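You operate a simulated robot arm through the tools that you are given. There is no shell and no other tool. Be economical: measure what you need, move in short steps, check, and stop when the job is done.

Carry out the task below with a simulated robot arm. There is one attempt and no reset: what you move stays moved.

Task
Set the big nut to the card's height and lock it.
Fine: lay the red cap on the bench and back the small nut off first; lock with the small nut.

The check looks at the end state, three seconds after you hand in, the way a careful person would. Anything else that was tipped, shoved, dropped, spilled or broken makes it a failure. A push-on lid holds only when it is set on centred and level and pressed home; a screw cap is set on level and turned clockwise until tight.

Robot
A 6-joint arm with a two-finger parallel gripper, fixed in place. Base frame: the origin is at the foot of the arm, x ahead of it, y to its left, z up; the work surface is at about z = 0. Readings come in mm, degrees, newtons and seconds.
With the tool pointing down near the work surface it reaches from about 140 to 580 mm from the base axis. Its first joint turns from -66.0 to 66.0 degrees. Payload 2.1 kg.
Tool frame: the origin (TCP) lies between the finger pads and is the grasp point; the fingertips stand 30 mm ahead of it; z points along the fingers, y is the line along which they close. Largest opening 94 mm; finger width 28, thickness 10; the body of the gripper, 50 by 96 mm, starts 55 mm behind the TCP.
Orientation is that of the tool frame in the base frame, as a unit quaternion [x, y, z, w]. With the fingers straight down and closing along the base's y, the tool's x points along the base's -x, its y along +y and its z along -z.

Tools
- The arm moves only by the tool apply_moves. Its argument "targets" is a list of rows, each a list of 7 numbers: the turn, a rotation vector about the tool's x, y, z in degrees, then the shift along the tool's x, y, z in mm, then the gripper command, from -1 (shut) to 1 (fully open), values between in proportion. In form: [[wx, wy, wz, tx, ty, tz, grip], ...]. A call has 1 to 8 rows; each row shifts and turns the commanded pose from where the row before left it, along the tool's axes as they then stand. Rows are played at 5 a second. More than 50 mm and 8.6 degrees between two rows, or a gripper value outside its range, and nothing of the call is played. Where a pose cannot be reached the arm comes as near as it can. A force on the tool above 40 N (or 10 N above the force at the start of the call, whichever is more), or a blocked arm, ends the call early, and 0.2 s more pass. Each finger travels about 72 mm/s and halts on what it meets, pressing with about 32 N; the grip force reading is that of the motor and also rises with nothing between the fingers. The clock runs only during rows and for 0.2 s after the last one: add rows that do not move to give the fingers time. It gives the time, the measured TCP pose, the force on the tool (base axes), the opening and the grip force at its end, in the units of the frame above (readings bear some noise), with the torque about the TCP (base axes, N m) and any sound that the robot's microphone picked up.
- Cameras (640 x 400 px; columns grow to the right, rows downward): "scene" is fixed at [28.3, -361.8, 470.5]; the picture's right is [0.94, -0.33, 0.00], its down [-0.22, -0.64, -0.74] and it looks along [0.24, 0.69, -0.68] (base axes); focal length 225 px, centre (320, 200). "wrist" rides on the gripper at [76, 14, -102] in the tool frame; the picture's right is [-0.18, 0.98, 0.00], its down [-0.75, -0.14, -0.64] and it looks along [-0.63, -0.12, 0.77] (tool axes); focal length 243 px, centre (320, 200). There is no depth. A picture from a camera that has moved, and an enlarged one, comes with that camera's place and axes in the base frame and with its lens.
- capture(camera): a new picture of that camera. It takes no simulated time.
- zoom(camera, box): a new picture of the part [left, top, right, bottom] of that camera's present view, enlarged. It takes no simulated time.
- close_job(): hands the job in; it is judged then, once.

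Work in short steps. Places have to be worked out from the pictures, the camera data and where the tool is seen: move nearer, look again, correct. Check each grasp and each placing, and mend what went wrong. You have 120 turns and 68 pictures in all, those below and enlarged ones among them. Open the gripper and draw the arm clear of the work before you hand the job in, unless the task says otherwise; then end with one line.

The tools are called by a JSON object that holds its "api" and its "payload". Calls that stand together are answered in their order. apply_moves: Moves the arm, as the interface text tells. Its arguments: {"type":"object","properties":{"targets":{"type":"array","items":{"type":"array","items":{"type":"number"}}}},"required":["targets"]} The other tools are called the same way: capture (camera) takes a picture; zoom (camera, box) takes an enlarged picture of a part of a camera's view; close_job () hands the job in.

At the start:

```text
clock: 0.0
tcp_pos: [328.6, 2.4, 302.2]
tcp_rot: [0.0, 1.0, 0.0, 0.0]
contact_force: [0.1, -0.7, 0.3]
torque: [-0.01, -0.01, -0.02]
opening: 93.6
gripper_force: 0.1
```

scene: 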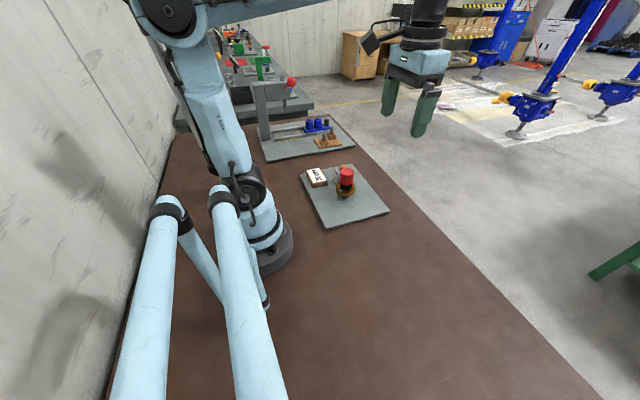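
wrist: 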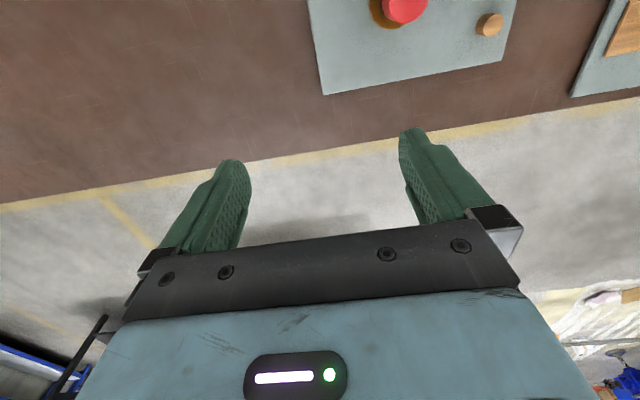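

I begin with enlarged views of the fixture and card from the scene camera.

{"api": "zoom", "payload": {"camera": "scene", "box": [290, 150, 400, 235]}}

{"api": "zoom", "payload": {"camera": "scene", "box": [300, 160, 365, 202]}}

```text
4.71 times, centred on (345, 192) of scene
camera zoom: at [28.3, -361.8, 470.5], right [0.94, -0.33, 0.0], down [-0.22, -0.64, -0.74], along [0.24, 0.69, -0.68], focal length 1058 px, centre (202, 235)
```

zoom: 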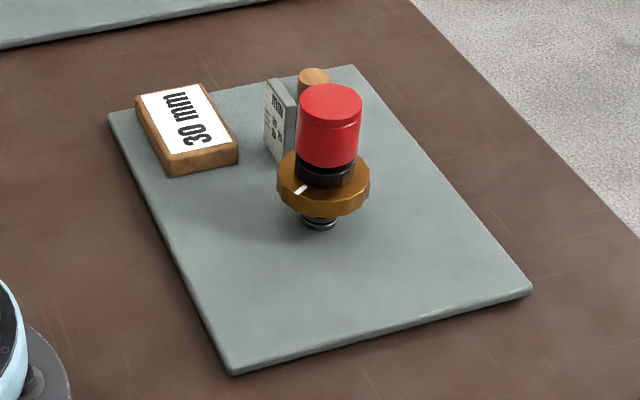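

```text
9.52 times, centred on (332, 181) of scene
camera zoom: at [28.3, -361.8, 470.5], right [0.94, -0.33, 0.0], down [-0.22, -0.64, -0.74], along [0.24, 0.69, -0.68], focal length 2142 px, centre (201, 381)
```

zoom: 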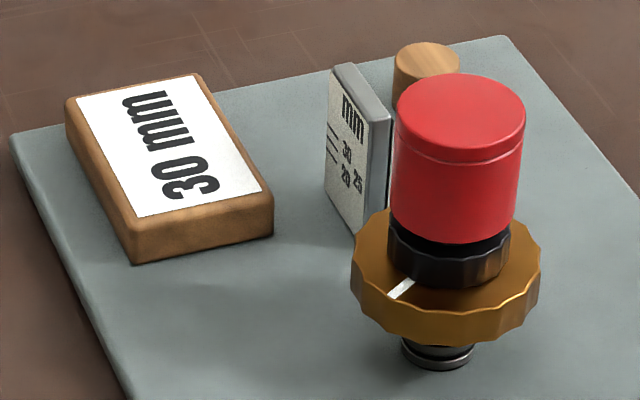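

Card reads 30 mm; the bolt is near (266, 89), with a gauge plate beside it on the +y side, facing the robot. I move back and left so the wrist camera faces the gauge.

{"api": "apply_moves", "payload": {"targets": [[0, 0, 0, 37, 18, 12, 1], [0, 0, 0, 37, 18, 12, 1], [0, 0, 0, 37, 18, 12, 1], [0, 0, 0, 37, 18, 12, 1], [0, 0, 0, 0, 0, 0, 1]]}}

{"api": "capture", "payload": {"camera": "wrist"}}

```text
clock: 1.2
tcp_pos: [179.3, 76.0, 253.2]
tcp_rot: [0.002, 1.0, 0.0, 0.0]
contact_force: [0.2, -0.5, -0.3]
torque: [0.0, -0.01, 0.0]
opening: 94.0
gripper_force: 0.0
```

```text
63 pictures are left
camera wrist: at [102.3, 89.7, 356.7], right [0.18, 0.98, 0.0], down [0.75, -0.14, 0.64], along [0.63, -0.12, -0.77], focal length 243 px, centre (320, 200)
```

wrist: 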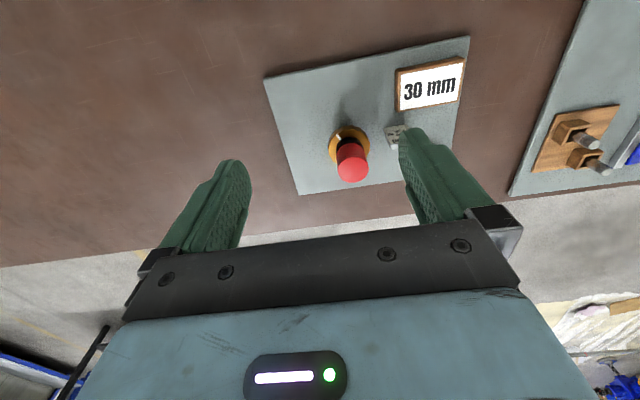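

I tilt the tool about 25° and lower it so the wrist camera looks flatter at the gauge and nut.

{"api": "apply_moves", "payload": {"targets": [[0, -8.4, 0, 0, 20, 0, 1], [0, -8.3, 0, 0, 20, 0, 1], [0, -8.3, 0, 0, 20, 0, 1], [0, 0, 0, 25, 0, 41, 1], [0, 0, 0, 25, 0, 41, 1], [0, 0, 0, 25, 0, 41, 1], [0, 0, 0, 0, 0, 0, 1]]}}

{"api": "capture", "payload": {"camera": "wrist"}}

```text
clock: 2.8
tcp_pos: [165.6, 134.4, 109.8]
tcp_rot: [0.001, 0.976, -0.001, 0.216]
contact_force: [0.4, -0.4, 0.8]
torque: [0.01, 0.0, 0.03]
opening: 94.1
gripper_force: 0.1
```

```text
62 pictures are left
camera wrist: at [52.6, 148.8, 171.9], right [0.17, 0.98, 0.08], down [0.41, -0.14, 0.9], along [0.9, -0.12, -0.43], focal length 243 px, centre (320, 200)
```

wrist: 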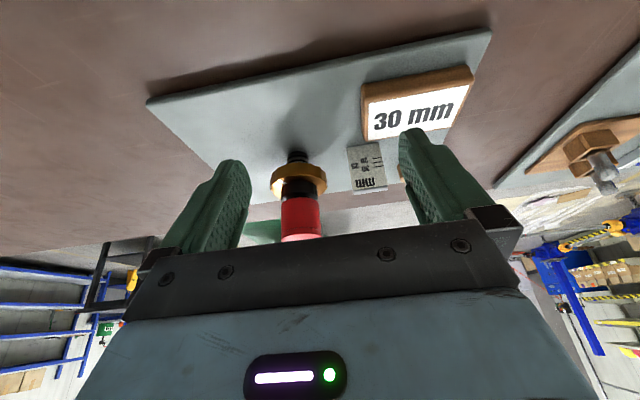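

{"api": "zoom", "payload": {"camera": "wrist", "box": [260, 135, 400, 240]}}

{"api": "zoom", "payload": {"camera": "wrist", "box": [335, 135, 400, 200]}}

```text
3.81 times, centred on (330, 188) of wrist
camera zoom: at [52.6, 148.8, 171.9], right [0.17, 0.98, 0.08], down [0.41, -0.14, 0.9], along [0.9, -0.12, -0.43], focal length 924 px, centre (282, 248)
```

zoom: 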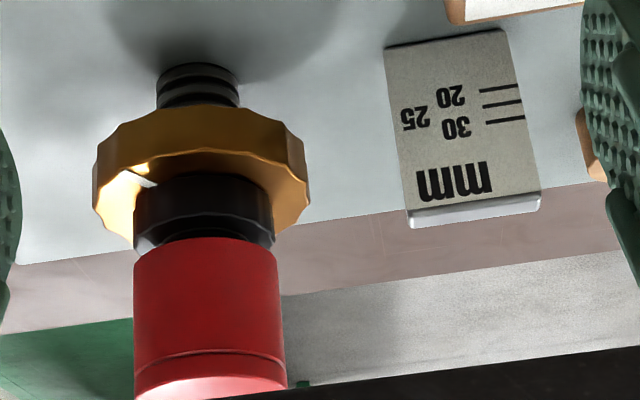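

```text
6.15 times, centred on (368, 168) of wrist
camera zoom: at [52.6, 148.8, 171.9], right [0.17, 0.98, 0.08], down [0.41, -0.14, 0.9], along [0.9, -0.12, -0.43], focal length 1493 px, centre (28, 400)
```

zoom: 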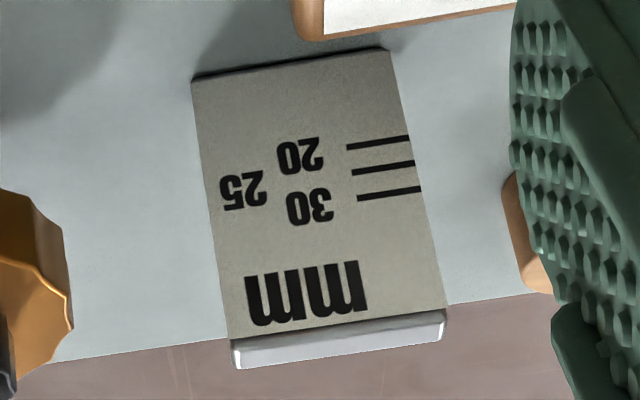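

The gauge marks are 20/25/30 mm above the plate. I flatten the view further to compare nut faces against them.

{"api": "apply_moves", "payload": {"targets": [[0, -8.5, 0, 0, 0, 0, 1], [0, -8.5, 0, 15, 0, 22, 1], [0, 0, 0, 15, 0, 16, 1], [0, 0, 0, 0, 0, 0, 1]]}}

{"api": "zoom", "payload": {"camera": "wrist", "box": [240, 130, 420, 250]}}

```text
clock: 4.0
tcp_pos: [205.0, 150.3, 78.0]
tcp_rot: [0.0, 0.934, 0.0, 0.358]
contact_force: [-0.2, 0.1, -0.2]
torque: [0.01, 0.02, 0.0]
opening: 94.0
gripper_force: 0.1
out of reach, approached as far as the arm can: row 1, 2, 3
stopped in row 4: the arm was blocked; the commanded pose is now the measured one
```

```text
3.33 times, centred on (330, 190) of wrist
camera zoom: at [79.5, 163.4, 104.5], right [0.14, 0.98, 0.12], down [0.13, -0.14, 0.98], along [0.98, -0.12, -0.15], focal length 809 px, centre (287, 233)
```

zoom: 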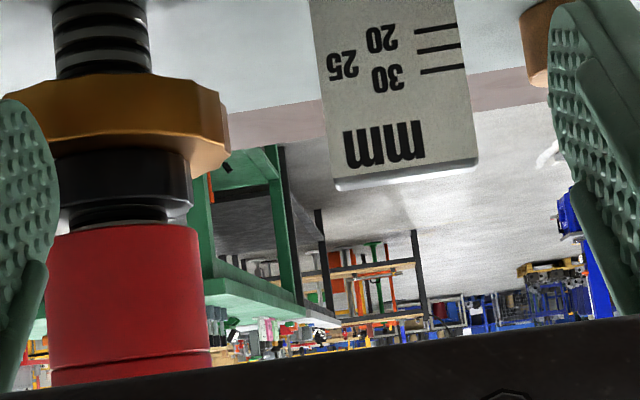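

The arm hit its reach limit here but touched nothing. The nut's underside sits about 27 mm up and its top about 41 mm. I zoom closer to look for reference marks on the nut and check my height readings.

{"api": "zoom", "payload": {"camera": "scene", "box": [333, 172, 359, 202]}}

{"api": "zoom", "payload": {"camera": "wrist", "box": [240, 130, 330, 190]}}

{"api": "capture", "payload": {"camera": "wrist"}}

```text
13.33 times, centred on (346, 187) of scene
camera zoom: at [28.3, -361.9, 470.5], right [0.94, -0.33, 0.0], down [-0.22, -0.64, -0.74], along [0.24, 0.69, -0.68], focal length 2999 px, centre (-27, 373)
```

zoom: 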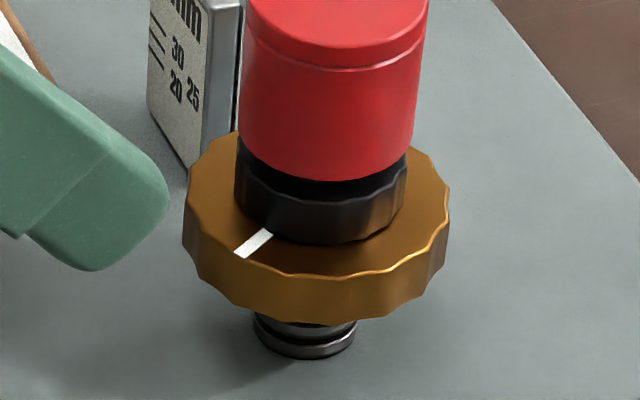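

```text
6.67 times, centred on (285, 160) of wrist
camera zoom: at [79.5, 163.4, 104.5], right [0.14, 0.98, 0.12], down [0.13, -0.14, 0.98], along [0.98, -0.12, -0.15], focal length 1618 px, centre (553, 467)
```

zoom: 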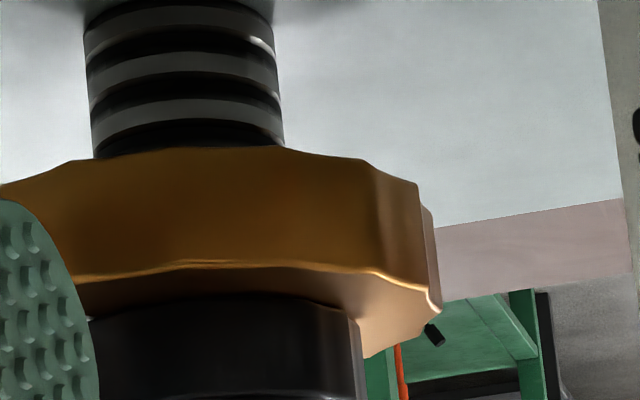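

```text
56 pictures are left
camera wrist: at [79.5, 163.4, 104.5], right [0.14, 0.98, 0.12], down [0.13, -0.14, 0.98], along [0.98, -0.12, -0.15], focal length 243 px, centre (320, 200)
```

wrist: 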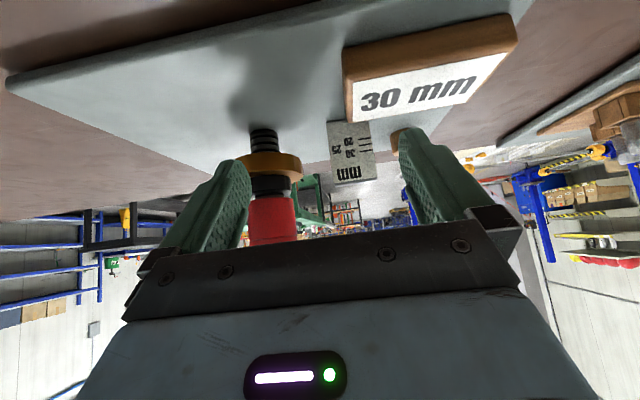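

The nut axis is near (268, 99). The underside is about 3–5 mm below the 30 mark, inside the gauge's range, while the top face is well above the range. Next I raise the tool, level it, and check the axis from above before removing the cap.

{"api": "apply_moves", "payload": {"targets": [[0, 0, 0, -26.8, 0, -29.7, 1], [0, 0, 0, -26.8, 0, -29.7, 1], [0, 0, 0, -26.8, 0, -29.7, 1], [0, 8.4, 0, 0, 0, 0, 1], [0, 8.4, 0, 0, 0, 0, 1], [0, 8.4, 0, 0, 0, 0, 1], [0, 8.4, 0, 0, 0, 0, 1], [0, 8.35, 0, 0, 0, 0, 1]]}}

```text
clock: 5.8
tcp_pos: [203.9, 148.5, 197.0]
tcp_rot: [0.0, 1.0, 0.002, -0.001]
contact_force: [0.2, -0.6, -0.4]
torque: [0.02, -0.03, 0.0]
opening: 94.0
gripper_force: 0.1
```

{"api": "apply_moves", "payload": {"targets": [[0, 0, 0, -32, -25, 8, 1], [0, 0, 0, -32, -24.5, 9, 1], [0, 0, 0, 0, 0, 0, 1]]}}

{"api": "capture", "payload": {"camera": "wrist"}}

{"api": "zoom", "payload": {"camera": "scene", "box": [290, 110, 400, 215]}}

```text
clock: 6.6
tcp_pos: [267.9, 99.4, 181.7]
tcp_rot: [0.0, 1.0, 0.0, -0.001]
contact_force: [0.2, -0.2, 0.4]
torque: [-0.02, 0.01, 0.01]
opening: 94.1
gripper_force: 0.2
```

```text
55 pictures are left
camera wrist: at [192.5, 113.5, 284.1], right [0.18, 0.98, 0.0], down [0.75, -0.14, 0.64], along [0.63, -0.12, -0.77], focal length 243 px, centre (320, 200)
```

wrist: 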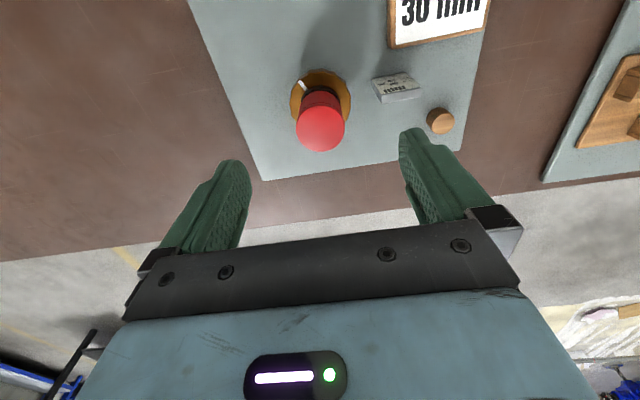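

```text
3.81 times, centred on (345, 162) of scene
camera zoom: at [28.3, -361.8, 470.5], right [0.94, -0.33, 0.0], down [-0.22, -0.64, -0.74], along [0.24, 0.69, -0.68], focal length 857 px, centre (225, 343)
```

zoom: 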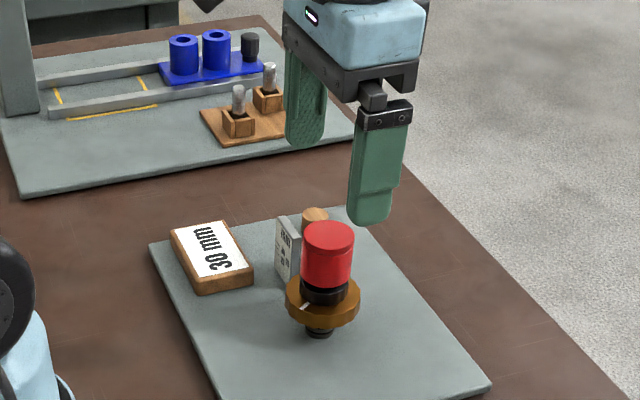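

The axis reads about (270, 99). I descend with the tips around the cap only and close.

{"api": "apply_moves", "payload": {"targets": [[0, 0, 0, -2, 0, 42, 1], [0, 0, 0, 0, 0, 41, 1], [0, 0, 0, 0, 0, 0, 0.2], [0, 0, 0, 0, 0, 0, -0.1], [0, 0, 0, 0, 0, 0, -0.1]]}}

{"api": "capture", "payload": {"camera": "wrist"}}

{"api": "zoom", "payload": {"camera": "scene", "box": [310, 140, 390, 205]}}

```text
clock: 7.8
tcp_pos: [270.6, 101.5, 98.1]
tcp_rot: [0.0, 1.0, 0.001, -0.001]
contact_force: [-0.1, 0.6, -0.7]
torque: [-0.02, -0.02, -0.03]
opening: 42.3
gripper_force: 0.0
```

```text
53 pictures are left
camera wrist: at [194.9, 115.3, 201.5], right [0.18, 0.98, 0.0], down [0.75, -0.14, 0.64], along [0.63, -0.12, -0.77], focal length 243 px, centre (320, 200)
```

wrist: 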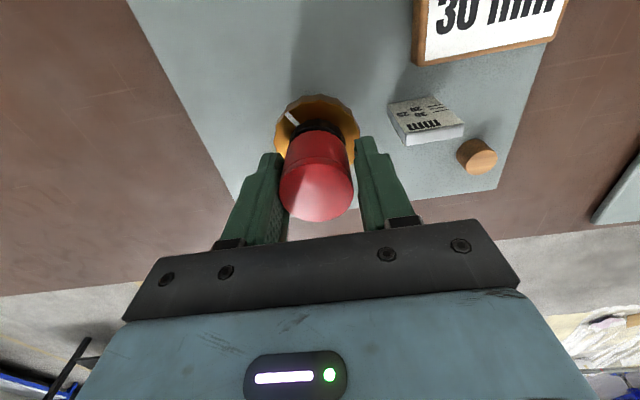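

```text
6.15 times, centred on (350, 172) of scene
camera zoom: at [28.3, -361.8, 470.5], right [0.94, -0.33, 0.0], down [-0.22, -0.64, -0.74], along [0.24, 0.69, -0.68], focal length 1384 px, centre (135, 369)
```

zoom: 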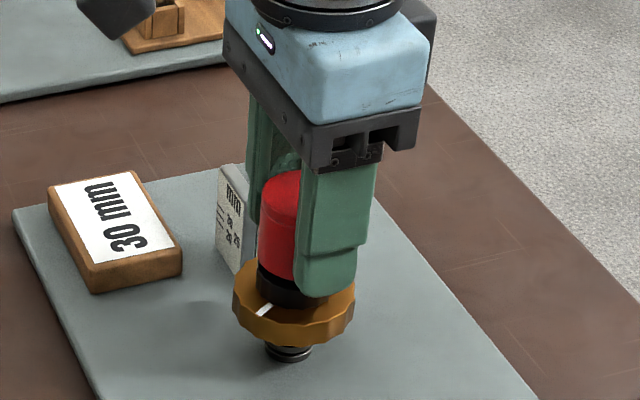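

{"api": "apply_moves", "payload": {"targets": [[0, 0, 0, 0, -1.5, -5, -0.1], [0, 0, 0, 0, 0, 0, -0.3], [0, 0, 0, 0, 0, 0, -0.4], [0, 0, 0, 0, 0, 0, -0.4]]}}

```text
clock: 8.8
tcp_pos: [272.4, 98.9, 102.7]
tcp_rot: [0.0, 1.0, -0.001, -0.001]
contact_force: [-0.2, 0.4, 0.5]
torque: [0.01, -0.01, 0.02]
opening: 37.0
gripper_force: 31.9
```

The cap is gripped at 37 mm. I try a gentle lift.

{"api": "apply_moves", "payload": {"targets": [[0, 0, 0, 0, 0, -2, -0.6], [0, 0, 0, 0, 0, -2, -0.6], [0, 0, 0, 0, 0, 0, -0.6]]}}

{"api": "zoom", "payload": {"camera": "scene", "box": [310, 140, 390, 205]}}

```text
clock: 9.6
tcp_pos: [270.6, 98.3, 107.5]
tcp_rot: [0.0, 1.0, 0.0, -0.001]
contact_force: [-0.7, -0.1, -0.1]
torque: [-0.02, 0.02, 0.02]
opening: 36.8
gripper_force: 32.2
```

```text
6.15 times, centred on (350, 172) of scene
camera zoom: at [28.3, -361.8, 470.5], right [0.94, -0.33, 0.0], down [-0.22, -0.64, -0.74], along [0.24, 0.69, -0.68], focal length 1384 px, centre (135, 369)
```

zoom: 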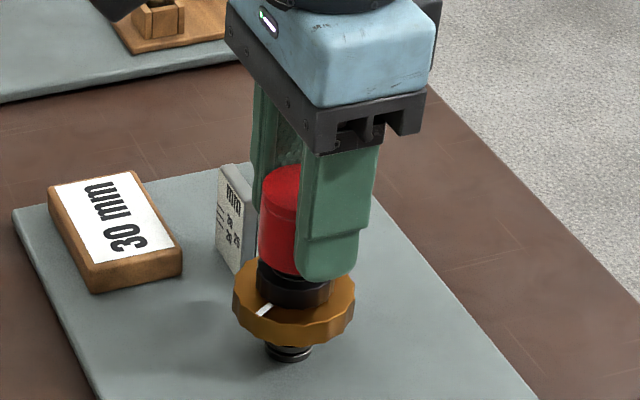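

The cap lifts freely. I raise it clear.

{"api": "apply_moves", "payload": {"targets": [[0, 0, 0, 0, 0, -30, -0.6], [0, 0, 0, 0, 0, -30, -0.6], [0, 0, 0, 0, -45, 0, -0.6], [0, 0, 0, 0, -45, 0, -0.6], [0, 0, 0, 0, -45, 0, -0.6], [0, 0, 0, 0, -45, 0, -0.6], [0, 0, 0, 0, 0, 0, -0.6]]}}

{"api": "capture", "payload": {"camera": "scene"}}

{"api": "zoom", "payload": {"camera": "scene", "box": [320, 160, 370, 202]}}

```text
clock: 11.2
tcp_pos: [271.0, -81.4, 166.7]
tcp_rot: [0.001, 1.0, 0.0, 0.0]
contact_force: [0.4, -0.3, 0.4]
torque: [-0.01, 0.0, -0.03]
opening: 36.8
gripper_force: 32.0
```

```text
50 pictures are left
```

scene: 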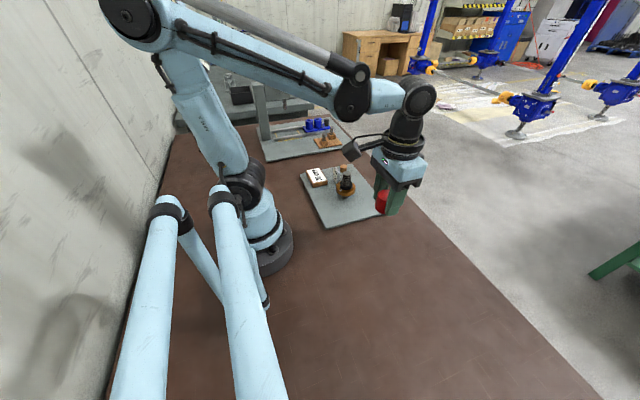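

```text
9.52 times, centred on (345, 181) of scene
camera zoom: at [28.3, -361.9, 470.5], right [0.94, -0.33, 0.0], down [-0.22, -0.64, -0.74], along [0.24, 0.69, -0.68], focal length 2142 px, centre (82, 381)
```

zoom: 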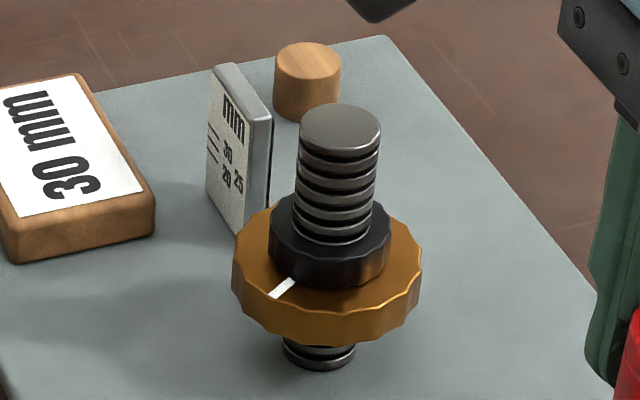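

I lower the cap to the bench in steps, watching force near contact.

{"api": "apply_moves", "payload": {"targets": [[0, 0, 0, 0, -10, 45, -0.6], [0, 0, 0, 0, -9, 45, -0.6], [0, 0, 0, 0, 0, 30, -0.6], [0, 0, 0, 0, 0, 4, -0.6], [0, 0, 0, 0, 0, 4, -0.6], [0, 0, 0, 0, 0, 0, -0.6]]}}

{"api": "zoom", "payload": {"camera": "scene", "box": [345, 170, 445, 245]}}

```text
clock: 12.6
tcp_pos: [271.2, -100.9, 38.9]
tcp_rot: [0.0, 1.0, 0.0, -0.001]
contact_force: [0.6, -0.3, 0.1]
torque: [0.0, 0.02, 0.02]
opening: 36.9
gripper_force: 32.1
```

```text
5.33 times, centred on (395, 208) of scene
camera zoom: at [28.3, -361.8, 470.5], right [0.94, -0.33, 0.0], down [-0.22, -0.64, -0.74], along [0.24, 0.69, -0.68], focal length 1200 px, centre (-80, 160)
```

zoom: 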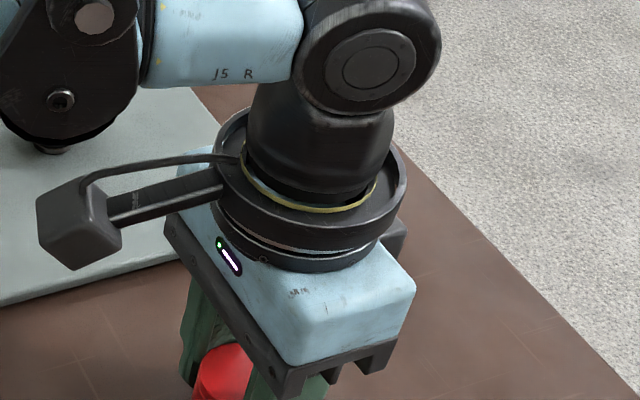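

{"api": "apply_moves", "payload": {"targets": [[0, 0, 0, 0, 0, 1.5, -0.6], [0, 0, 0, 0, 0, 1.5, -0.6], [0, 0, 0, 0, 0, 0, -0.6]]}}

{"api": "capture", "payload": {"camera": "wrist"}}

```text
clock: 13.4
tcp_pos: [270.5, -101.0, 36.3]
tcp_rot: [0.001, 1.0, 0.0, -0.001]
contact_force: [0.5, 0.0, 0.2]
torque: [0.02, 0.03, 0.01]
opening: 36.9
gripper_force: 31.9
```

```text
47 pictures are left
camera wrist: at [194.4, -86.8, 139.6], right [0.18, 0.98, 0.0], down [0.75, -0.14, 0.64], along [0.63, -0.12, -0.77], focal length 243 px, centre (320, 200)
```

wrist: 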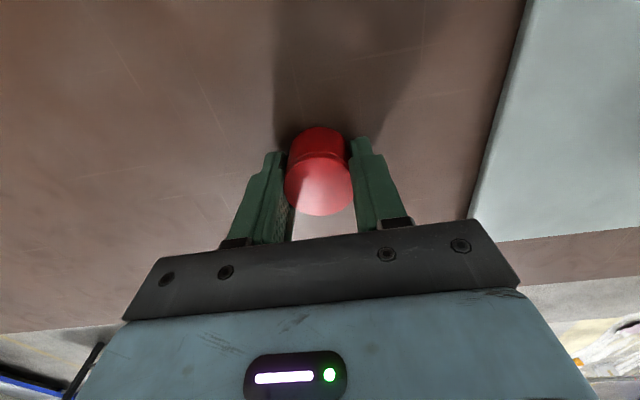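

Close to the bench but not yet touching; I go down in 1 mm steps.

{"api": "apply_moves", "payload": {"targets": [[0, 0, 0, 0, 0, 1, -0.6], [0, 0, 0, 0, 0, 1, -0.6], [0, 0, 0, 0, 0, 1, -0.6], [0, 0, 0, 0, 0, 0, -0.6]]}}

```text
clock: 14.4
tcp_pos: [271.9, -99.0, 33.1]
tcp_rot: [0.0, 1.0, 0.0, -0.001]
contact_force: [-0.3, -1.7, 8.8]
torque: [-0.07, -0.02, 0.01]
opening: 37.0
gripper_force: 32.1
```

Contact made (about 9 N). I open partway and lift off.

{"api": "apply_moves", "payload": {"targets": [[0, 0, 0, 0, 0, 0, -0.1], [0, 0, 0, 0, 0, 0, 0.2], [0, 0, 0, 0, 0, 0, 0.3], [0, 0, 0, 0, 0, -30, 0.3], [0, 0, 0, 0, 0, -45, 0.3], [0, 0, 0, 0, 0, -45, 0.3], [0, 0, 0, 0, 0, 0, 0.3]]}}

{"api": "capture", "payload": {"camera": "wrist"}}

```text
clock: 16.0
tcp_pos: [271.4, -100.9, 154.4]
tcp_rot: [-0.001, 1.0, 0.0, -0.001]
contact_force: [-0.1, -0.3, 0.1]
torque: [-0.02, 0.02, 0.02]
opening: 61.1
gripper_force: 0.0
```

```text
46 pictures are left
camera wrist: at [195.9, -87.6, 258.4], right [0.18, 0.98, 0.0], down [0.75, -0.14, 0.64], along [0.63, -0.12, -0.77], focal length 243 px, centre (320, 200)
```

wrist: 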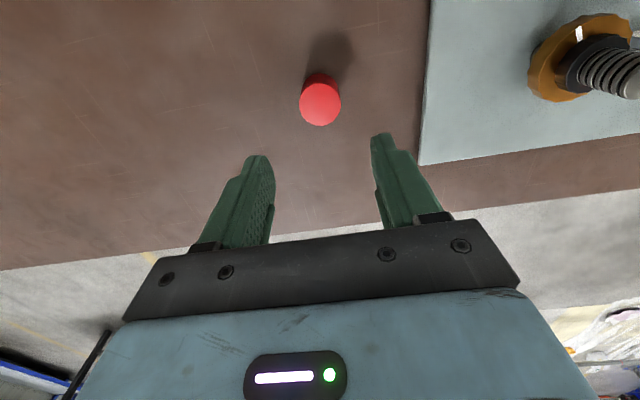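

The cap stands upright on the bench. I return over the bolt, pre-turning the tool clockwise so I have room to turn the small nut anticlockwise.

{"api": "apply_moves", "payload": {"targets": [[0, 0, 0, 0, 50, 0, 0.3], [0, 0, 0, 0, 50, 0, 0.3], [0, 0, 0, 0, 50, 0, 0.3], [0, 0, 0, 1, 49.5, 0, 0.3], [0, 0, 8.5, 0, 0, 0, 0.3], [0, 0, 8.5, 0, 0, 0, 0.3], [0, 0, 8.5, 0, 0, 0, 0.3], [0, 0, 8.5, 0, 0, 0, 0.3]]}}

{"api": "apply_moves", "payload": {"targets": [[0, 0, 8.5, 0, 0, 0, 0.3], [0, 0, 8.5, 0, 0, 0, 0.3], [0, 0, 8.5, 0, 0, 0, 0.3], [0, 0, 8.5, 0, 0, 0, 0.3], [0, 0, 0, 0, 0, 0, 0.3]]}}

{"api": "capture", "payload": {"camera": "wrist"}}

```text
clock: 17.8
tcp_pos: [269.4, 98.5, 153.3]
tcp_rot: [0.294, 0.956, 0.0, -0.001]
contact_force: [-0.2, 0.2, 0.2]
torque: [-0.01, -0.02, 0.02]
opening: 61.2
gripper_force: 0.0
```

```text
clock: 19.0
tcp_pos: [269.5, 98.1, 153.7]
tcp_rot: [0.56, 0.829, 0.0, 0.0]
contact_force: [0.4, 0.0, 0.7]
torque: [-0.02, 0.03, 0.0]
opening: 61.0
gripper_force: 0.1
```

```text
45 pictures are left
camera wrist: at [254.6, 173.6, 257.1], right [0.98, 0.2, 0.0], down [0.15, -0.75, 0.64], along [0.12, -0.63, -0.77], focal length 243 px, centre (320, 200)
```

wrist: 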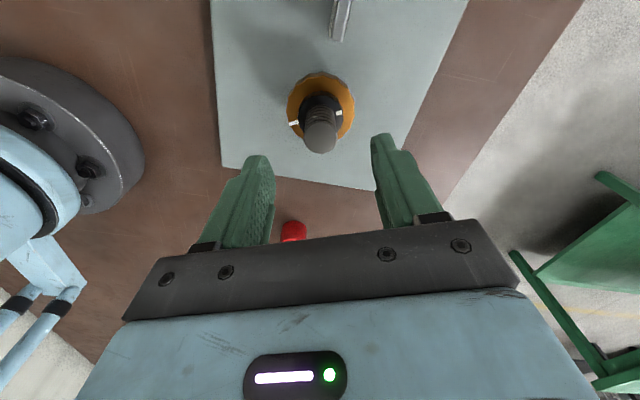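

{"api": "zoom", "payload": {"camera": "wrist", "box": [270, 60, 370, 160]}}

```text
4.00 times, centred on (320, 110) of wrist
camera zoom: at [254.6, 173.6, 257.1], right [0.98, 0.2, 0.0], down [0.15, -0.75, 0.64], along [0.12, -0.63, -0.77], focal length 970 px, centre (320, 560)
```

zoom: 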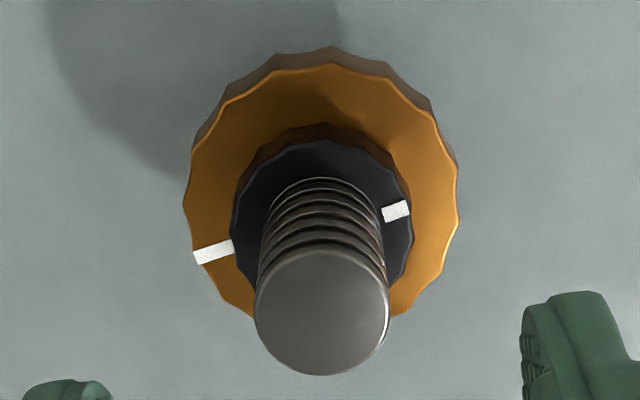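

The small nut has its own white mark. I descend so the fingertips sit just above the big nut's top, around the small nut, then look before closing.

{"api": "apply_moves", "payload": {"targets": [[0, 0, 0, 0, 0, 35, 0.3], [0, 0, 0, 0, 0, 32, 0.3], [0, 0, 0, 0, 0, 0, 0.3]]}}

{"api": "zoom", "payload": {"camera": "scene", "box": [310, 150, 380, 205]}}

{"api": "zoom", "payload": {"camera": "wrist", "box": [240, 80, 400, 200]}}

```text
clock: 19.8
tcp_pos: [270.2, 98.2, 87.2]
tcp_rot: [0.559, 0.829, 0.0, -0.001]
contact_force: [-0.1, -0.4, -0.9]
torque: [-0.03, -0.01, -0.01]
opening: 61.1
gripper_force: 0.1
```

```text
7.27 times, centred on (345, 178) of scene
camera zoom: at [28.3, -361.8, 470.5], right [0.94, -0.33, 0.0], down [-0.22, -0.64, -0.74], along [0.24, 0.69, -0.68], focal length 1636 px, centre (138, 364)
```

zoom: 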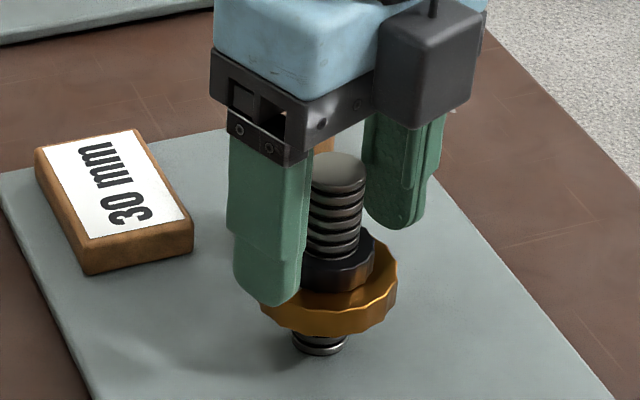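

```text
3.33 times, centred on (320, 140) of wrist
camera zoom: at [254.3, 174.1, 190.6], right [0.98, 0.2, 0.0], down [0.15, -0.75, 0.64], along [0.13, -0.63, -0.77], focal length 809 px, centre (320, 400)
```

zoom: 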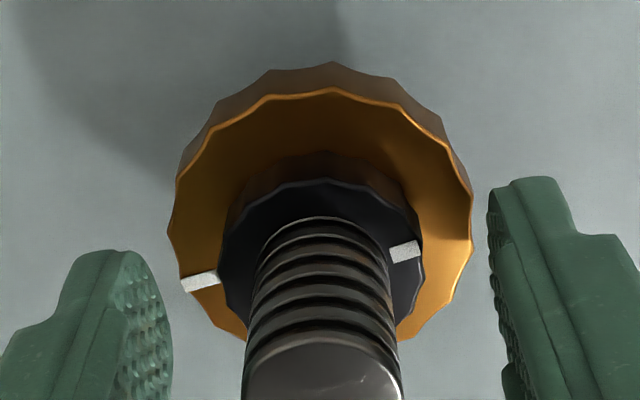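

The small nut lines up with the tool axis. I lower 2 mm more and close on it.

{"api": "apply_moves", "payload": {"targets": [[0, 0, 0, 0, 0, 2, 0.3], [0, 0, 0, 0, 0, 0, 0], [0, 0, 0, 0, 0, 0, -0.3], [0, 0, 0, 0, 0, 0, -0.5], [0, 0, 0, 0, 0, 0, -0.5]]}}

{"api": "zoom", "payload": {"camera": "wrist", "box": [240, 80, 400, 200]}}

```text
clock: 21.0
tcp_pos: [270.2, 98.4, 84.9]
tcp_rot: [0.559, 0.829, 0.001, 0.0]
contact_force: [6.9, 3.2, -5.2]
torque: [-0.01, -0.22, 0.0]
opening: 36.1
gripper_force: 45.4
```

```text
3.33 times, centred on (320, 140) of wrist
camera zoom: at [254.6, 174.4, 188.6], right [0.98, 0.2, 0.0], down [0.15, -0.75, 0.64], along [0.13, -0.63, -0.77], focal length 809 px, centre (320, 400)
```

zoom: 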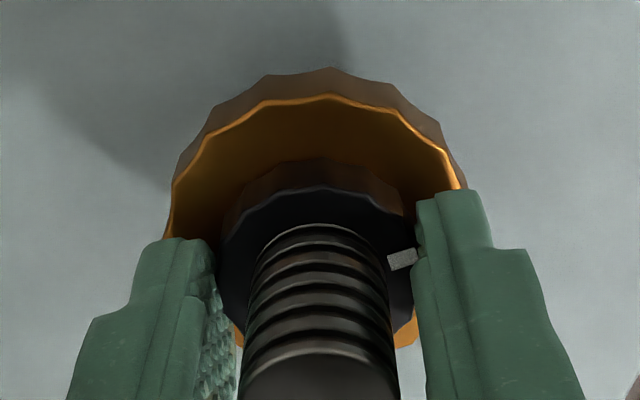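

Gripped at 36 mm with a small side load. I ease over slightly and turn anticlockwise, following the thread upward.

{"api": "apply_moves", "payload": {"targets": [[0, 0, 0, 0, 0.7, 0, -0.6], [0, 0, -8.5, 0, 0, -0.1, -0.6], [0, 0, -8.5, 0, 0, -0.1, -0.6], [0, 0, -8.5, 0, 0, -0.1, -0.6], [0, 0, 0, 0, 0, 0, -0.6]]}}

{"api": "zoom", "payload": {"camera": "wrist", "box": [240, 80, 400, 200]}}

```text
clock: 22.2
tcp_pos: [269.9, 99.8, 83.6]
tcp_rot: [0.361, 0.933, 0.002, -0.002]
contact_force: [0.5, 11.0, 28.5]
torque: [0.39, 0.09, -0.06]
opening: 35.6
gripper_force: 45.1
```

```text
3.33 times, centred on (320, 140) of wrist
camera zoom: at [223.8, 160.1, 187.7], right [0.8, 0.6, 0.0], down [0.46, -0.61, 0.64], along [0.39, -0.51, -0.77], focal length 809 px, centre (320, 400)
```

zoom: 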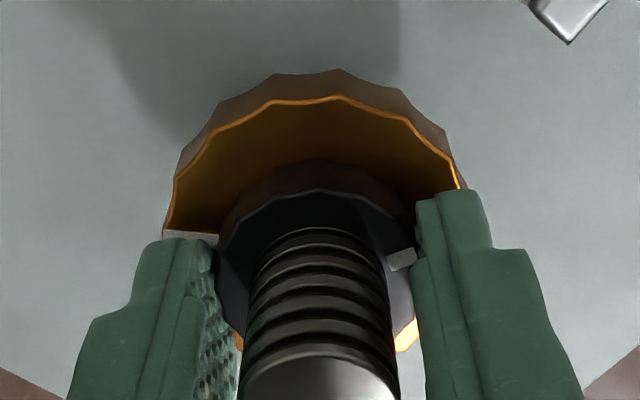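

The small nut turns with the fingers and the big nut stays. Upward force has built up, so I ease the tool up slightly.

{"api": "apply_moves", "payload": {"targets": [[0, 0, 0, 0, 0, -0.7, -0.6], [0, 0, 0, 0, 0, 0, -0.6]]}}

```text
clock: 22.8
tcp_pos: [271.6, 99.6, 85.0]
tcp_rot: [0.361, 0.932, 0.001, -0.001]
contact_force: [3.5, 18.9, -11.3]
torque: [0.51, -0.08, 0.03]
opening: 36.0
gripper_force: 45.0
```

{"api": "apply_moves", "payload": {"targets": [[0, 0, 0, 0.27, 0.29, 0.15, -0.6], [0, 0, -8.5, 0, 0, -0.12, -0.6], [0, 0, -8.5, 0, 0, -0.12, -0.6], [0, 0, 0, 0, 0, 0, -0.6]]}}

```text
clock: 23.8
tcp_pos: [271.1, 99.3, 84.9]
tcp_rot: [0.22, 0.976, 0.0, 0.001]
contact_force: [10.8, 10.8, -3.2]
torque: [0.84, 0.86, -0.01]
opening: 35.8
gripper_force: 45.3
```

Forces fit a thread pitch of about 5 mm. I continue anticlockwise at that rate with a small lateral correction.

{"api": "apply_moves", "payload": {"targets": [[0, 0, 0, -0.14, 0.4, 0, -0.6], [0, 0, -8.5, 0, 0, -0.12, -0.6], [0, 0, -8.5, 0, 0, -0.12, -0.6], [0, 0, -8.5, 0, 0, -0.12, -0.6], [0, 0, -8.5, 0, 0, -0.12, -0.6], [0, 0, 0, 0, 0, 0, -0.6]]}}

```text
clock: 25.2
tcp_pos: [271.3, 100.3, 84.8]
tcp_rot: [-0.076, 0.997, 0.001, 0.0]
contact_force: [1.3, 17.1, 28.4]
torque: [0.37, 0.34, -0.07]
opening: 35.6
gripper_force: 45.2
```

{"api": "apply_moves", "payload": {"targets": [[0, 0, 0, 0, 0.3, -0.4, -0.6], [0, 0, -8.5, 0, 0, -0.12, -0.6], [0, 0, -8.5, 0, 0, -0.12, -0.6], [0, 0, -8.5, 0, 0, -0.12, -0.6], [0, 0, -8.5, 0, 0, -0.12, -0.6], [0, 0, 0, 0, 0, 0, -0.6]]}}

{"api": "zoom", "payload": {"camera": "wrist", "box": [240, 80, 400, 200]}}

```text
clock: 26.6
tcp_pos: [271.1, 100.3, 85.6]
tcp_rot: [-0.364, 0.931, 0.002, -0.001]
contact_force: [3.8, 20.8, 17.3]
torque: [0.17, 0.21, -0.06]
opening: 35.8
gripper_force: 44.2
```

```text
3.33 times, centred on (320, 140) of wrist
camera zoom: at [204.9, 58.5, 189.8], right [-0.53, 0.85, 0.0], down [0.65, 0.4, 0.64], along [0.54, 0.34, -0.77], focal length 809 px, centre (320, 400)
```

zoom: 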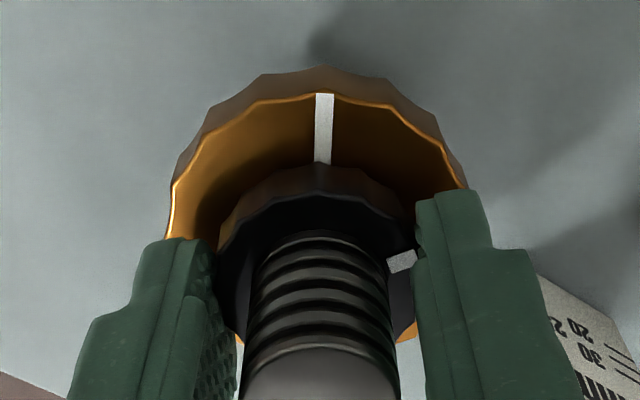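

The nut has turned about 110° and follows the fingers cleanly. I continue.

{"api": "apply_moves", "payload": {"targets": [[0, 0, 0, -0.2, 0.2, -0.3, -0.6], [0, 0, -8.5, 0, 0, -0.12, -0.6], [0, 0, -8.5, 0, 0, -0.12, -0.6], [0, 0, -8.5, 0, 0, -0.12, -0.6], [0, 0, -8.5, 0, 0, -0.12, -0.6], [0, 0, -8.5, 0, 0, -0.12, -0.6], [0, 0, 0, 0, 0, 0, -0.6]]}}

```text
clock: 28.2
tcp_pos: [270.4, 100.6, 87.3]
tcp_rot: [-0.677, 0.736, 0.003, -0.001]
contact_force: [-13.9, 10.9, 27.8]
torque: [0.51, 0.32, -0.08]
opening: 35.7
gripper_force: 44.5
```

{"api": "apply_moves", "payload": {"targets": [[0, 0, 0, -0.18, 0.27, -0.4, -0.6], [0, 0, -8.5, 0, 0, -0.12, -0.6], [0, 0, -8.5, 0, 0, -0.12, -0.6], [0, 0, -8.5, 0, 0, -0.12, -0.6], [0, 0, -8.5, 0, 0, -0.12, -0.6], [0, 0, -8.5, 0, 0, -0.12, -0.6], [0, 0, 0, 0, 0, 0, -0.6]]}}

```text
clock: 29.8
tcp_pos: [269.9, 100.6, 87.0]
tcp_rot: [0.897, -0.442, -0.002, 0.001]
contact_force: [-17.3, 1.9, 26.4]
torque: [0.22, 0.57, -0.08]
opening: 35.9
gripper_force: 44.8
```

{"api": "apply_moves", "payload": {"targets": [[0, 0, 0, -0.18, 0.24, -0.4, -0.6], [0, 0, -8.5, 0, 0, -0.13, -0.6], [0, 0, -8.5, 0, 0, -0.13, -0.6], [0, 0, -8.5, 0, 0, -0.13, -0.6], [0, 0, -8.5, 0, 0, -0.13, -0.6], [0, 0, -8.5, 0, 0, -0.13, -0.6], [0, 0, 0, 0, 0, 0, -0.6]]}}

```text
clock: 31.4
tcp_pos: [270.2, 100.1, 89.4]
tcp_rot: [0.996, -0.087, -0.001, 0.001]
contact_force: [-12.0, -9.9, 27.0]
torque: [-0.14, 0.62, -0.04]
opening: 35.4
gripper_force: 45.2
```

{"api": "apply_moves", "payload": {"targets": [[0, 0, 0, -0.25, -0.15, -0.4, -0.6], [0, 0, -8.5, 0, 0, -0.15, -0.6], [0, 0, -8.5, 0, 0, -0.15, -0.6], [0, 0, -8.5, 0, 0, -0.15, -0.6], [0, 0, -8.5, 0, 0, -0.15, -0.6], [0, 0, -8.5, 0, 0, -0.15, -0.6], [0, 0, 0, 0, 0, 0, -0.6]]}}

{"api": "zoom", "payload": {"camera": "scene", "box": [320, 160, 370, 202]}}

```text
clock: 32.4
tcp_pos: [270.1, 100.0, 88.9]
tcp_rot: [0.993, 0.121, 0.003, 0.015]
contact_force: [-0.6, -1.1, -2.0]
torque: [0.16, -0.08, 0.03]
opening: 36.2
gripper_force: 45.0
out of reach, approached as far as the arm can: row 4, 5
stopped in row 5: the force on the tool passed its limit at 78 N (the readings are from after the stop); the commanded pose is now the measured one
```

```text
9.52 times, centred on (345, 181) of scene
camera zoom: at [28.3, -361.8, 470.5], right [0.94, -0.33, 0.0], down [-0.22, -0.64, -0.74], along [0.24, 0.69, -0.68], focal length 2142 px, centre (82, 381)
```

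zoom: 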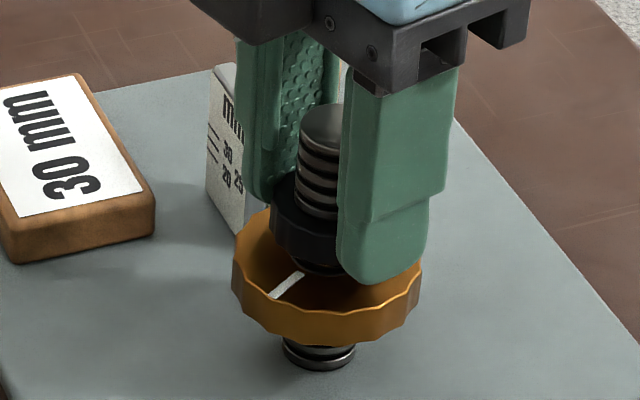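

I hit the wrist's turning limit at about 262° of total turn, with the small nut lifted off and the big nut undisturbed. I open, correct the slight tilt and rewind clockwise for another bite.

{"api": "apply_moves", "payload": {"targets": [[0, 0, 0, 0, 0, 0, 0], [0, 0, 0, 0, 0, 0, 0.3], [1.75, -0.14, 0, 0, 0, -3, 0.3], [0, 0, 8.5, 0, 0, 0, 0.3], [0, 0, 8.5, 0, 0, 0, 0.3], [0, 0, 8.5, 0, 0, 0, 0.3], [0, 0, 8.5, 0, 0, 0, 0.3], [0, 0, 8.5, 0, 0, 0, 0.3]]}}

{"api": "apply_moves", "payload": {"targets": [[0, 0, 8.5, 0, 0, 0, 0.3], [0, 0, 8.5, 0, 0, 0, 0.3], [0, 0, 8.5, 0, 0, 0, 0.3], [0, 0, 8.5, 0, 0, 0, 0.3], [0, 0, 8.5, 0, 0, 0, 0.3], [0, 0, 8.5, 0, 0, 0, 0.3], [0, 0, 8.5, 0, 0, 0, 0.3], [0, 0, 8.5, 0, 0, 0, 0.3]]}}

{"api": "apply_moves", "payload": {"targets": [[0, 0, 8.5, 0, 0, 0, 0.3], [0, 0, 8.5, 0, 0, 0, 0.3], [0, 0, 8.5, 0, 0, 0, 0.3], [0, 0, 8.5, 0, 0, 0, 0.3], [0, 0, 8.5, 0, 0, 0, 0.3], [0, 0, 8.5, 0, 0, 0, 0.3], [0, 0, 8.5, 0, 0, 0, 0.3], [0, 0, 8.5, 0, 0, 0, 0.3]]}}

```text
clock: 34.2
tcp_pos: [268.0, 104.4, 92.8]
tcp_rot: [0.969, -0.247, -0.001, -0.001]
contact_force: [-0.5, 0.7, -0.2]
torque: [0.02, -0.03, -0.01]
opening: 61.3
gripper_force: 0.0
out of reach, approached as far as the arm can: row 3
```

```text
clock: 36.0
tcp_pos: [268.7, 103.9, 93.3]
tcp_rot: [-0.665, 0.747, 0.001, 0.0]
contact_force: [-0.4, 0.3, 1.1]
torque: [-0.02, -0.01, 0.01]
opening: 61.0
gripper_force: 0.0
```

```text
clock: 37.8
tcp_pos: [269.2, 103.1, 92.2]
tcp_rot: [-0.133, 0.991, 0.001, 0.0]
contact_force: [-0.1, 0.4, 0.6]
torque: [-0.01, 0.0, 0.01]
opening: 61.1
gripper_force: 0.1
```

I recentre the tool on the axis (it drifted about 4 mm in y) and rewind further.

{"api": "apply_moves", "payload": {"targets": [[0, 0, 0, -0.5, -3.9, 0, 0.3], [0, 0, 8.5, 0, 0, 0, 0.3], [0, 0, 8.5, 0, 0, 0, 0.3], [0, 0, 8.5, 0, 0, 0, 0.3], [0, 0, 8.5, 0, 0, 0, 0.3], [0, 0, 8.5, 0, 0, 0, 0.3], [0, 0, 8.5, 0, 0, 0, 0.3], [0, 0, 0, 0, 0, 0, 0.3]]}}

{"api": "zoom", "payload": {"camera": "wrist", "box": [240, 80, 400, 200]}}

{"api": "zoom", "payload": {"camera": "scene", "box": [320, 160, 370, 202]}}

```text
clock: 39.6
tcp_pos: [269.4, 101.2, 92.5]
tcp_rot: [0.306, 0.952, 0.001, -0.001]
contact_force: [-0.2, 0.2, 0.5]
torque: [0.01, -0.04, 0.01]
opening: 61.0
gripper_force: 0.1
```

```text
3.33 times, centred on (320, 140) of wrist
camera zoom: at [216.3, 156.0, 196.6], right [0.72, 0.69, 0.0], down [0.53, -0.55, 0.64], along [0.44, -0.46, -0.77], focal length 809 px, centre (320, 400)
```

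zoom: 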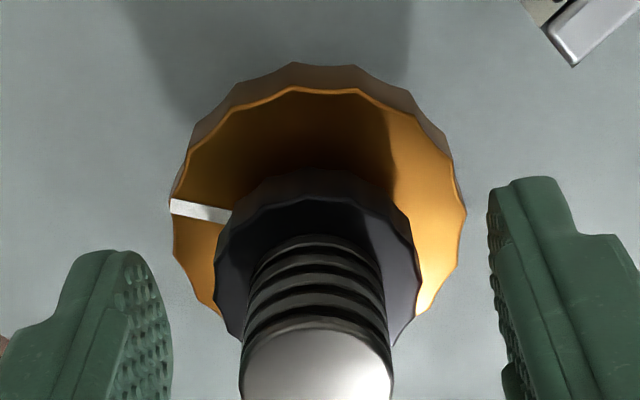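

```text
9.52 times, centred on (345, 181) of scene
camera zoom: at [28.3, -361.8, 470.5], right [0.94, -0.33, 0.0], down [-0.22, -0.64, -0.74], along [0.24, 0.69, -0.68], focal length 2142 px, centre (82, 381)
```

zoom: 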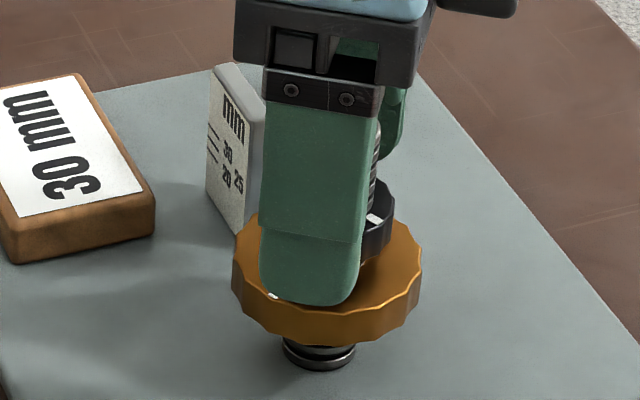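

Axis from the gripped readings is about (270.3, 100.2). I recentre, rewind a little more, lower and grip the small nut again.

{"api": "apply_moves", "payload": {"targets": [[0, 0, 0, -1.8, -0.5, 0, 0.3], [0, 0, 8.5, 0, 0, 0, 0.3], [0, 0, 8.5, 0, 0, 0, 0.3], [0, 0, 8.5, 0, 0, 0, 0.3], [0, 0, 8.5, 0, 0, 3.5, 0.3], [0, 0, 0, 0, 0, 0, -0.1], [0, 0, 0, 0, 0, 0, -0.5], [0, 0, 0, 0, 0, 0, -0.6]]}}

{"api": "zoom", "payload": {"camera": "scene", "box": [320, 160, 370, 202]}}

```text
clock: 41.4
tcp_pos: [271.5, 98.0, 88.8]
tcp_rot: [0.571, 0.821, -0.002, -0.002]
contact_force: [-16.1, -4.7, 1.9]
torque: [-0.26, 0.32, 0.0]
opening: 36.3
gripper_force: 45.2
```

```text
9.52 times, centred on (345, 181) of scene
camera zoom: at [28.3, -361.8, 470.5], right [0.94, -0.33, 0.0], down [-0.22, -0.64, -0.74], along [0.24, 0.69, -0.68], focal length 2142 px, centre (82, 381)
```

zoom: 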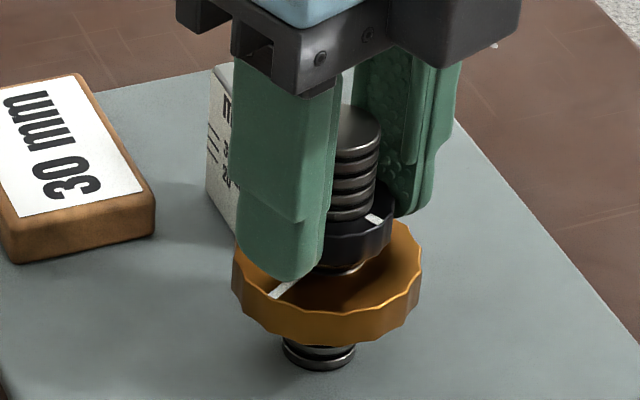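

{"api": "apply_moves", "payload": {"targets": [[0, 0, 0, 0, 0, 0, 0], [0, 0, 0, 1.5, 0.2, 0, 0], [0, 0, 0, 0, 0, 0, -0.5], [0, 0, 0, 0, 0, 0, -0.6], [0, 0, -8.5, 0, 0, -0.12, -0.6], [0, 0, -8.5, 0, 0, -0.12, -0.6], [0, 0, -8.5, 0, 0, -0.12, -0.6], [0, 0, 0, 0, 0, 0, -0.6]]}}

```text
clock: 43.2
tcp_pos: [270.2, 100.9, 89.0]
tcp_rot: [0.374, 0.927, -0.001, -0.004]
contact_force: [-24.7, -1.7, 15.8]
torque: [-0.3, 0.06, 0.0]
opening: 35.9
gripper_force: 45.1
```

{"api": "apply_moves", "payload": {"targets": [[0, 0, 0, 0.29, -0.28, -0.25, -0.6], [0, 0, -8.5, 0, 0, -0.12, -0.6], [0, 0, -8.5, 0, 0, -0.12, -0.6], [0, 0, -8.5, 0, 0, -0.12, -0.6], [0, 0, -8.5, 0, 0, -0.12, -0.6], [0, 0, -8.5, 0, 0, -0.12, -0.6], [0, 0, 0, 0, 0, 0, -0.6]]}}

```text
clock: 44.8
tcp_pos: [270.3, 99.0, 90.0]
tcp_rot: [0.014, 1.0, 0.001, 0.0]
contact_force: [-3.5, -6.8, 15.3]
torque: [-0.23, 1.14, 0.02]
opening: 35.6
gripper_force: 44.6
```

Good, low forces. I continue turning anticlockwise.

{"api": "apply_moves", "payload": {"targets": [[0, 0, 0, 0, -0.1, -0.25, -0.6], [0, 0, -8.5, 0, 0, -0.12, -0.6], [0, 0, -8.5, 0, 0, -0.12, -0.6], [0, 0, -8.5, 0, 0, -0.12, -0.6], [0, 0, -8.5, 0, 0, -0.12, -0.6], [0, 0, -8.5, 0, 0, -0.12, -0.6], [0, 0, -8.5, 0, 0, -0.12, -0.6], [0, 0, 0, 0, 0, 0, -0.6]]}}

{"api": "apply_moves", "payload": {"targets": [[0, 0, 0, 0, 0, -0.25, -0.6], [0, 0, -8.5, 0, 0, -0.12, -0.6], [0, 0, -8.5, 0, 0, -0.12, -0.6], [0, 0, -8.5, 0, 0, -0.12, -0.6], [0, 0, -8.5, 0, 0, -0.12, -0.6], [0, 0, 0, 0, 0, 0, -0.6]]}}

```text
clock: 46.6
tcp_pos: [270.9, 100.5, 90.1]
tcp_rot: [-0.419, 0.908, 0.002, 0.001]
contact_force: [-0.4, -6.5, 20.7]
torque: [-0.81, 0.42, 0.0]
opening: 35.8
gripper_force: 44.8
```

```text
clock: 48.0
tcp_pos: [270.8, 100.5, 91.1]
tcp_rot: [-0.667, 0.745, 0.002, 0.001]
contact_force: [-2.8, 9.8, 20.3]
torque: [-0.61, 0.12, -0.07]
opening: 35.8
gripper_force: 45.0
```

{"api": "apply_moves", "payload": {"targets": [[0, 0, 0, -0.1, 0, -0.25, -0.6], [0, 0, -8.5, 0, 0, -0.12, -0.6], [0, 0, -8.5, 0, 0, -0.12, -0.6], [0, 0, -8.5, 0, 0, -0.12, -0.6], [0, 0, -8.5, 0, 0, -0.12, -0.6], [0, 0, -8.5, 0, 0, -0.12, -0.6], [0, 0, 0, 0, 0, 0, -0.6]]}}

{"api": "apply_moves", "payload": {"targets": [[0, 0, 0, 0, 0.1, -0.25, -0.6], [0, 0, -8.5, 0, 0, -0.12, -0.6], [0, 0, -8.5, 0, 0, -0.12, -0.6], [0, 0, -8.5, 0, 0, -0.12, -0.6], [0, 0, -8.5, 0, 0, -0.12, -0.6], [0, 0, -8.5, 0, 0, -0.12, -0.6], [0, 0, 0, 0, 0, 0, -0.6]]}}

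{"api": "zoom", "payload": {"camera": "scene", "box": [320, 160, 370, 202]}}

```text
clock: 49.6
tcp_pos: [270.4, 99.4, 91.4]
tcp_rot: [0.891, -0.454, -0.002, 0.0]
contact_force: [-14.0, 3.7, 25.7]
torque: [0.38, 0.48, -0.03]
opening: 35.8
gripper_force: 45.3
```

```text
clock: 51.2
tcp_pos: [270.3, 100.3, 93.3]
tcp_rot: [0.995, -0.099, -0.002, 0.0]
contact_force: [-18.1, -0.8, 9.1]
torque: [-0.12, -0.33, -0.01]
opening: 35.7
gripper_force: 44.9
```

```text
9.52 times, centred on (345, 181) of scene
camera zoom: at [28.3, -361.8, 470.5], right [0.94, -0.33, 0.0], down [-0.22, -0.64, -0.74], along [0.24, 0.69, -0.68], focal length 2142 px, centre (82, 381)
```

zoom: 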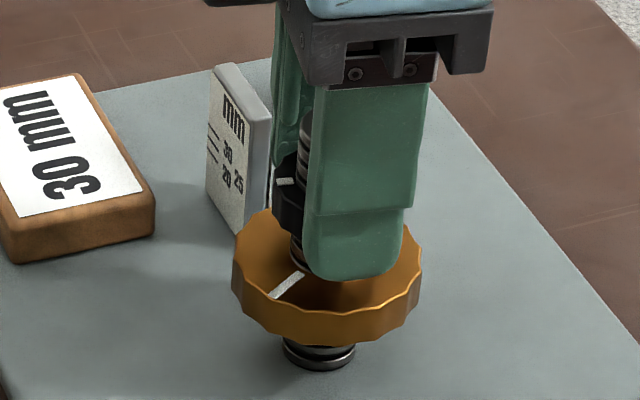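

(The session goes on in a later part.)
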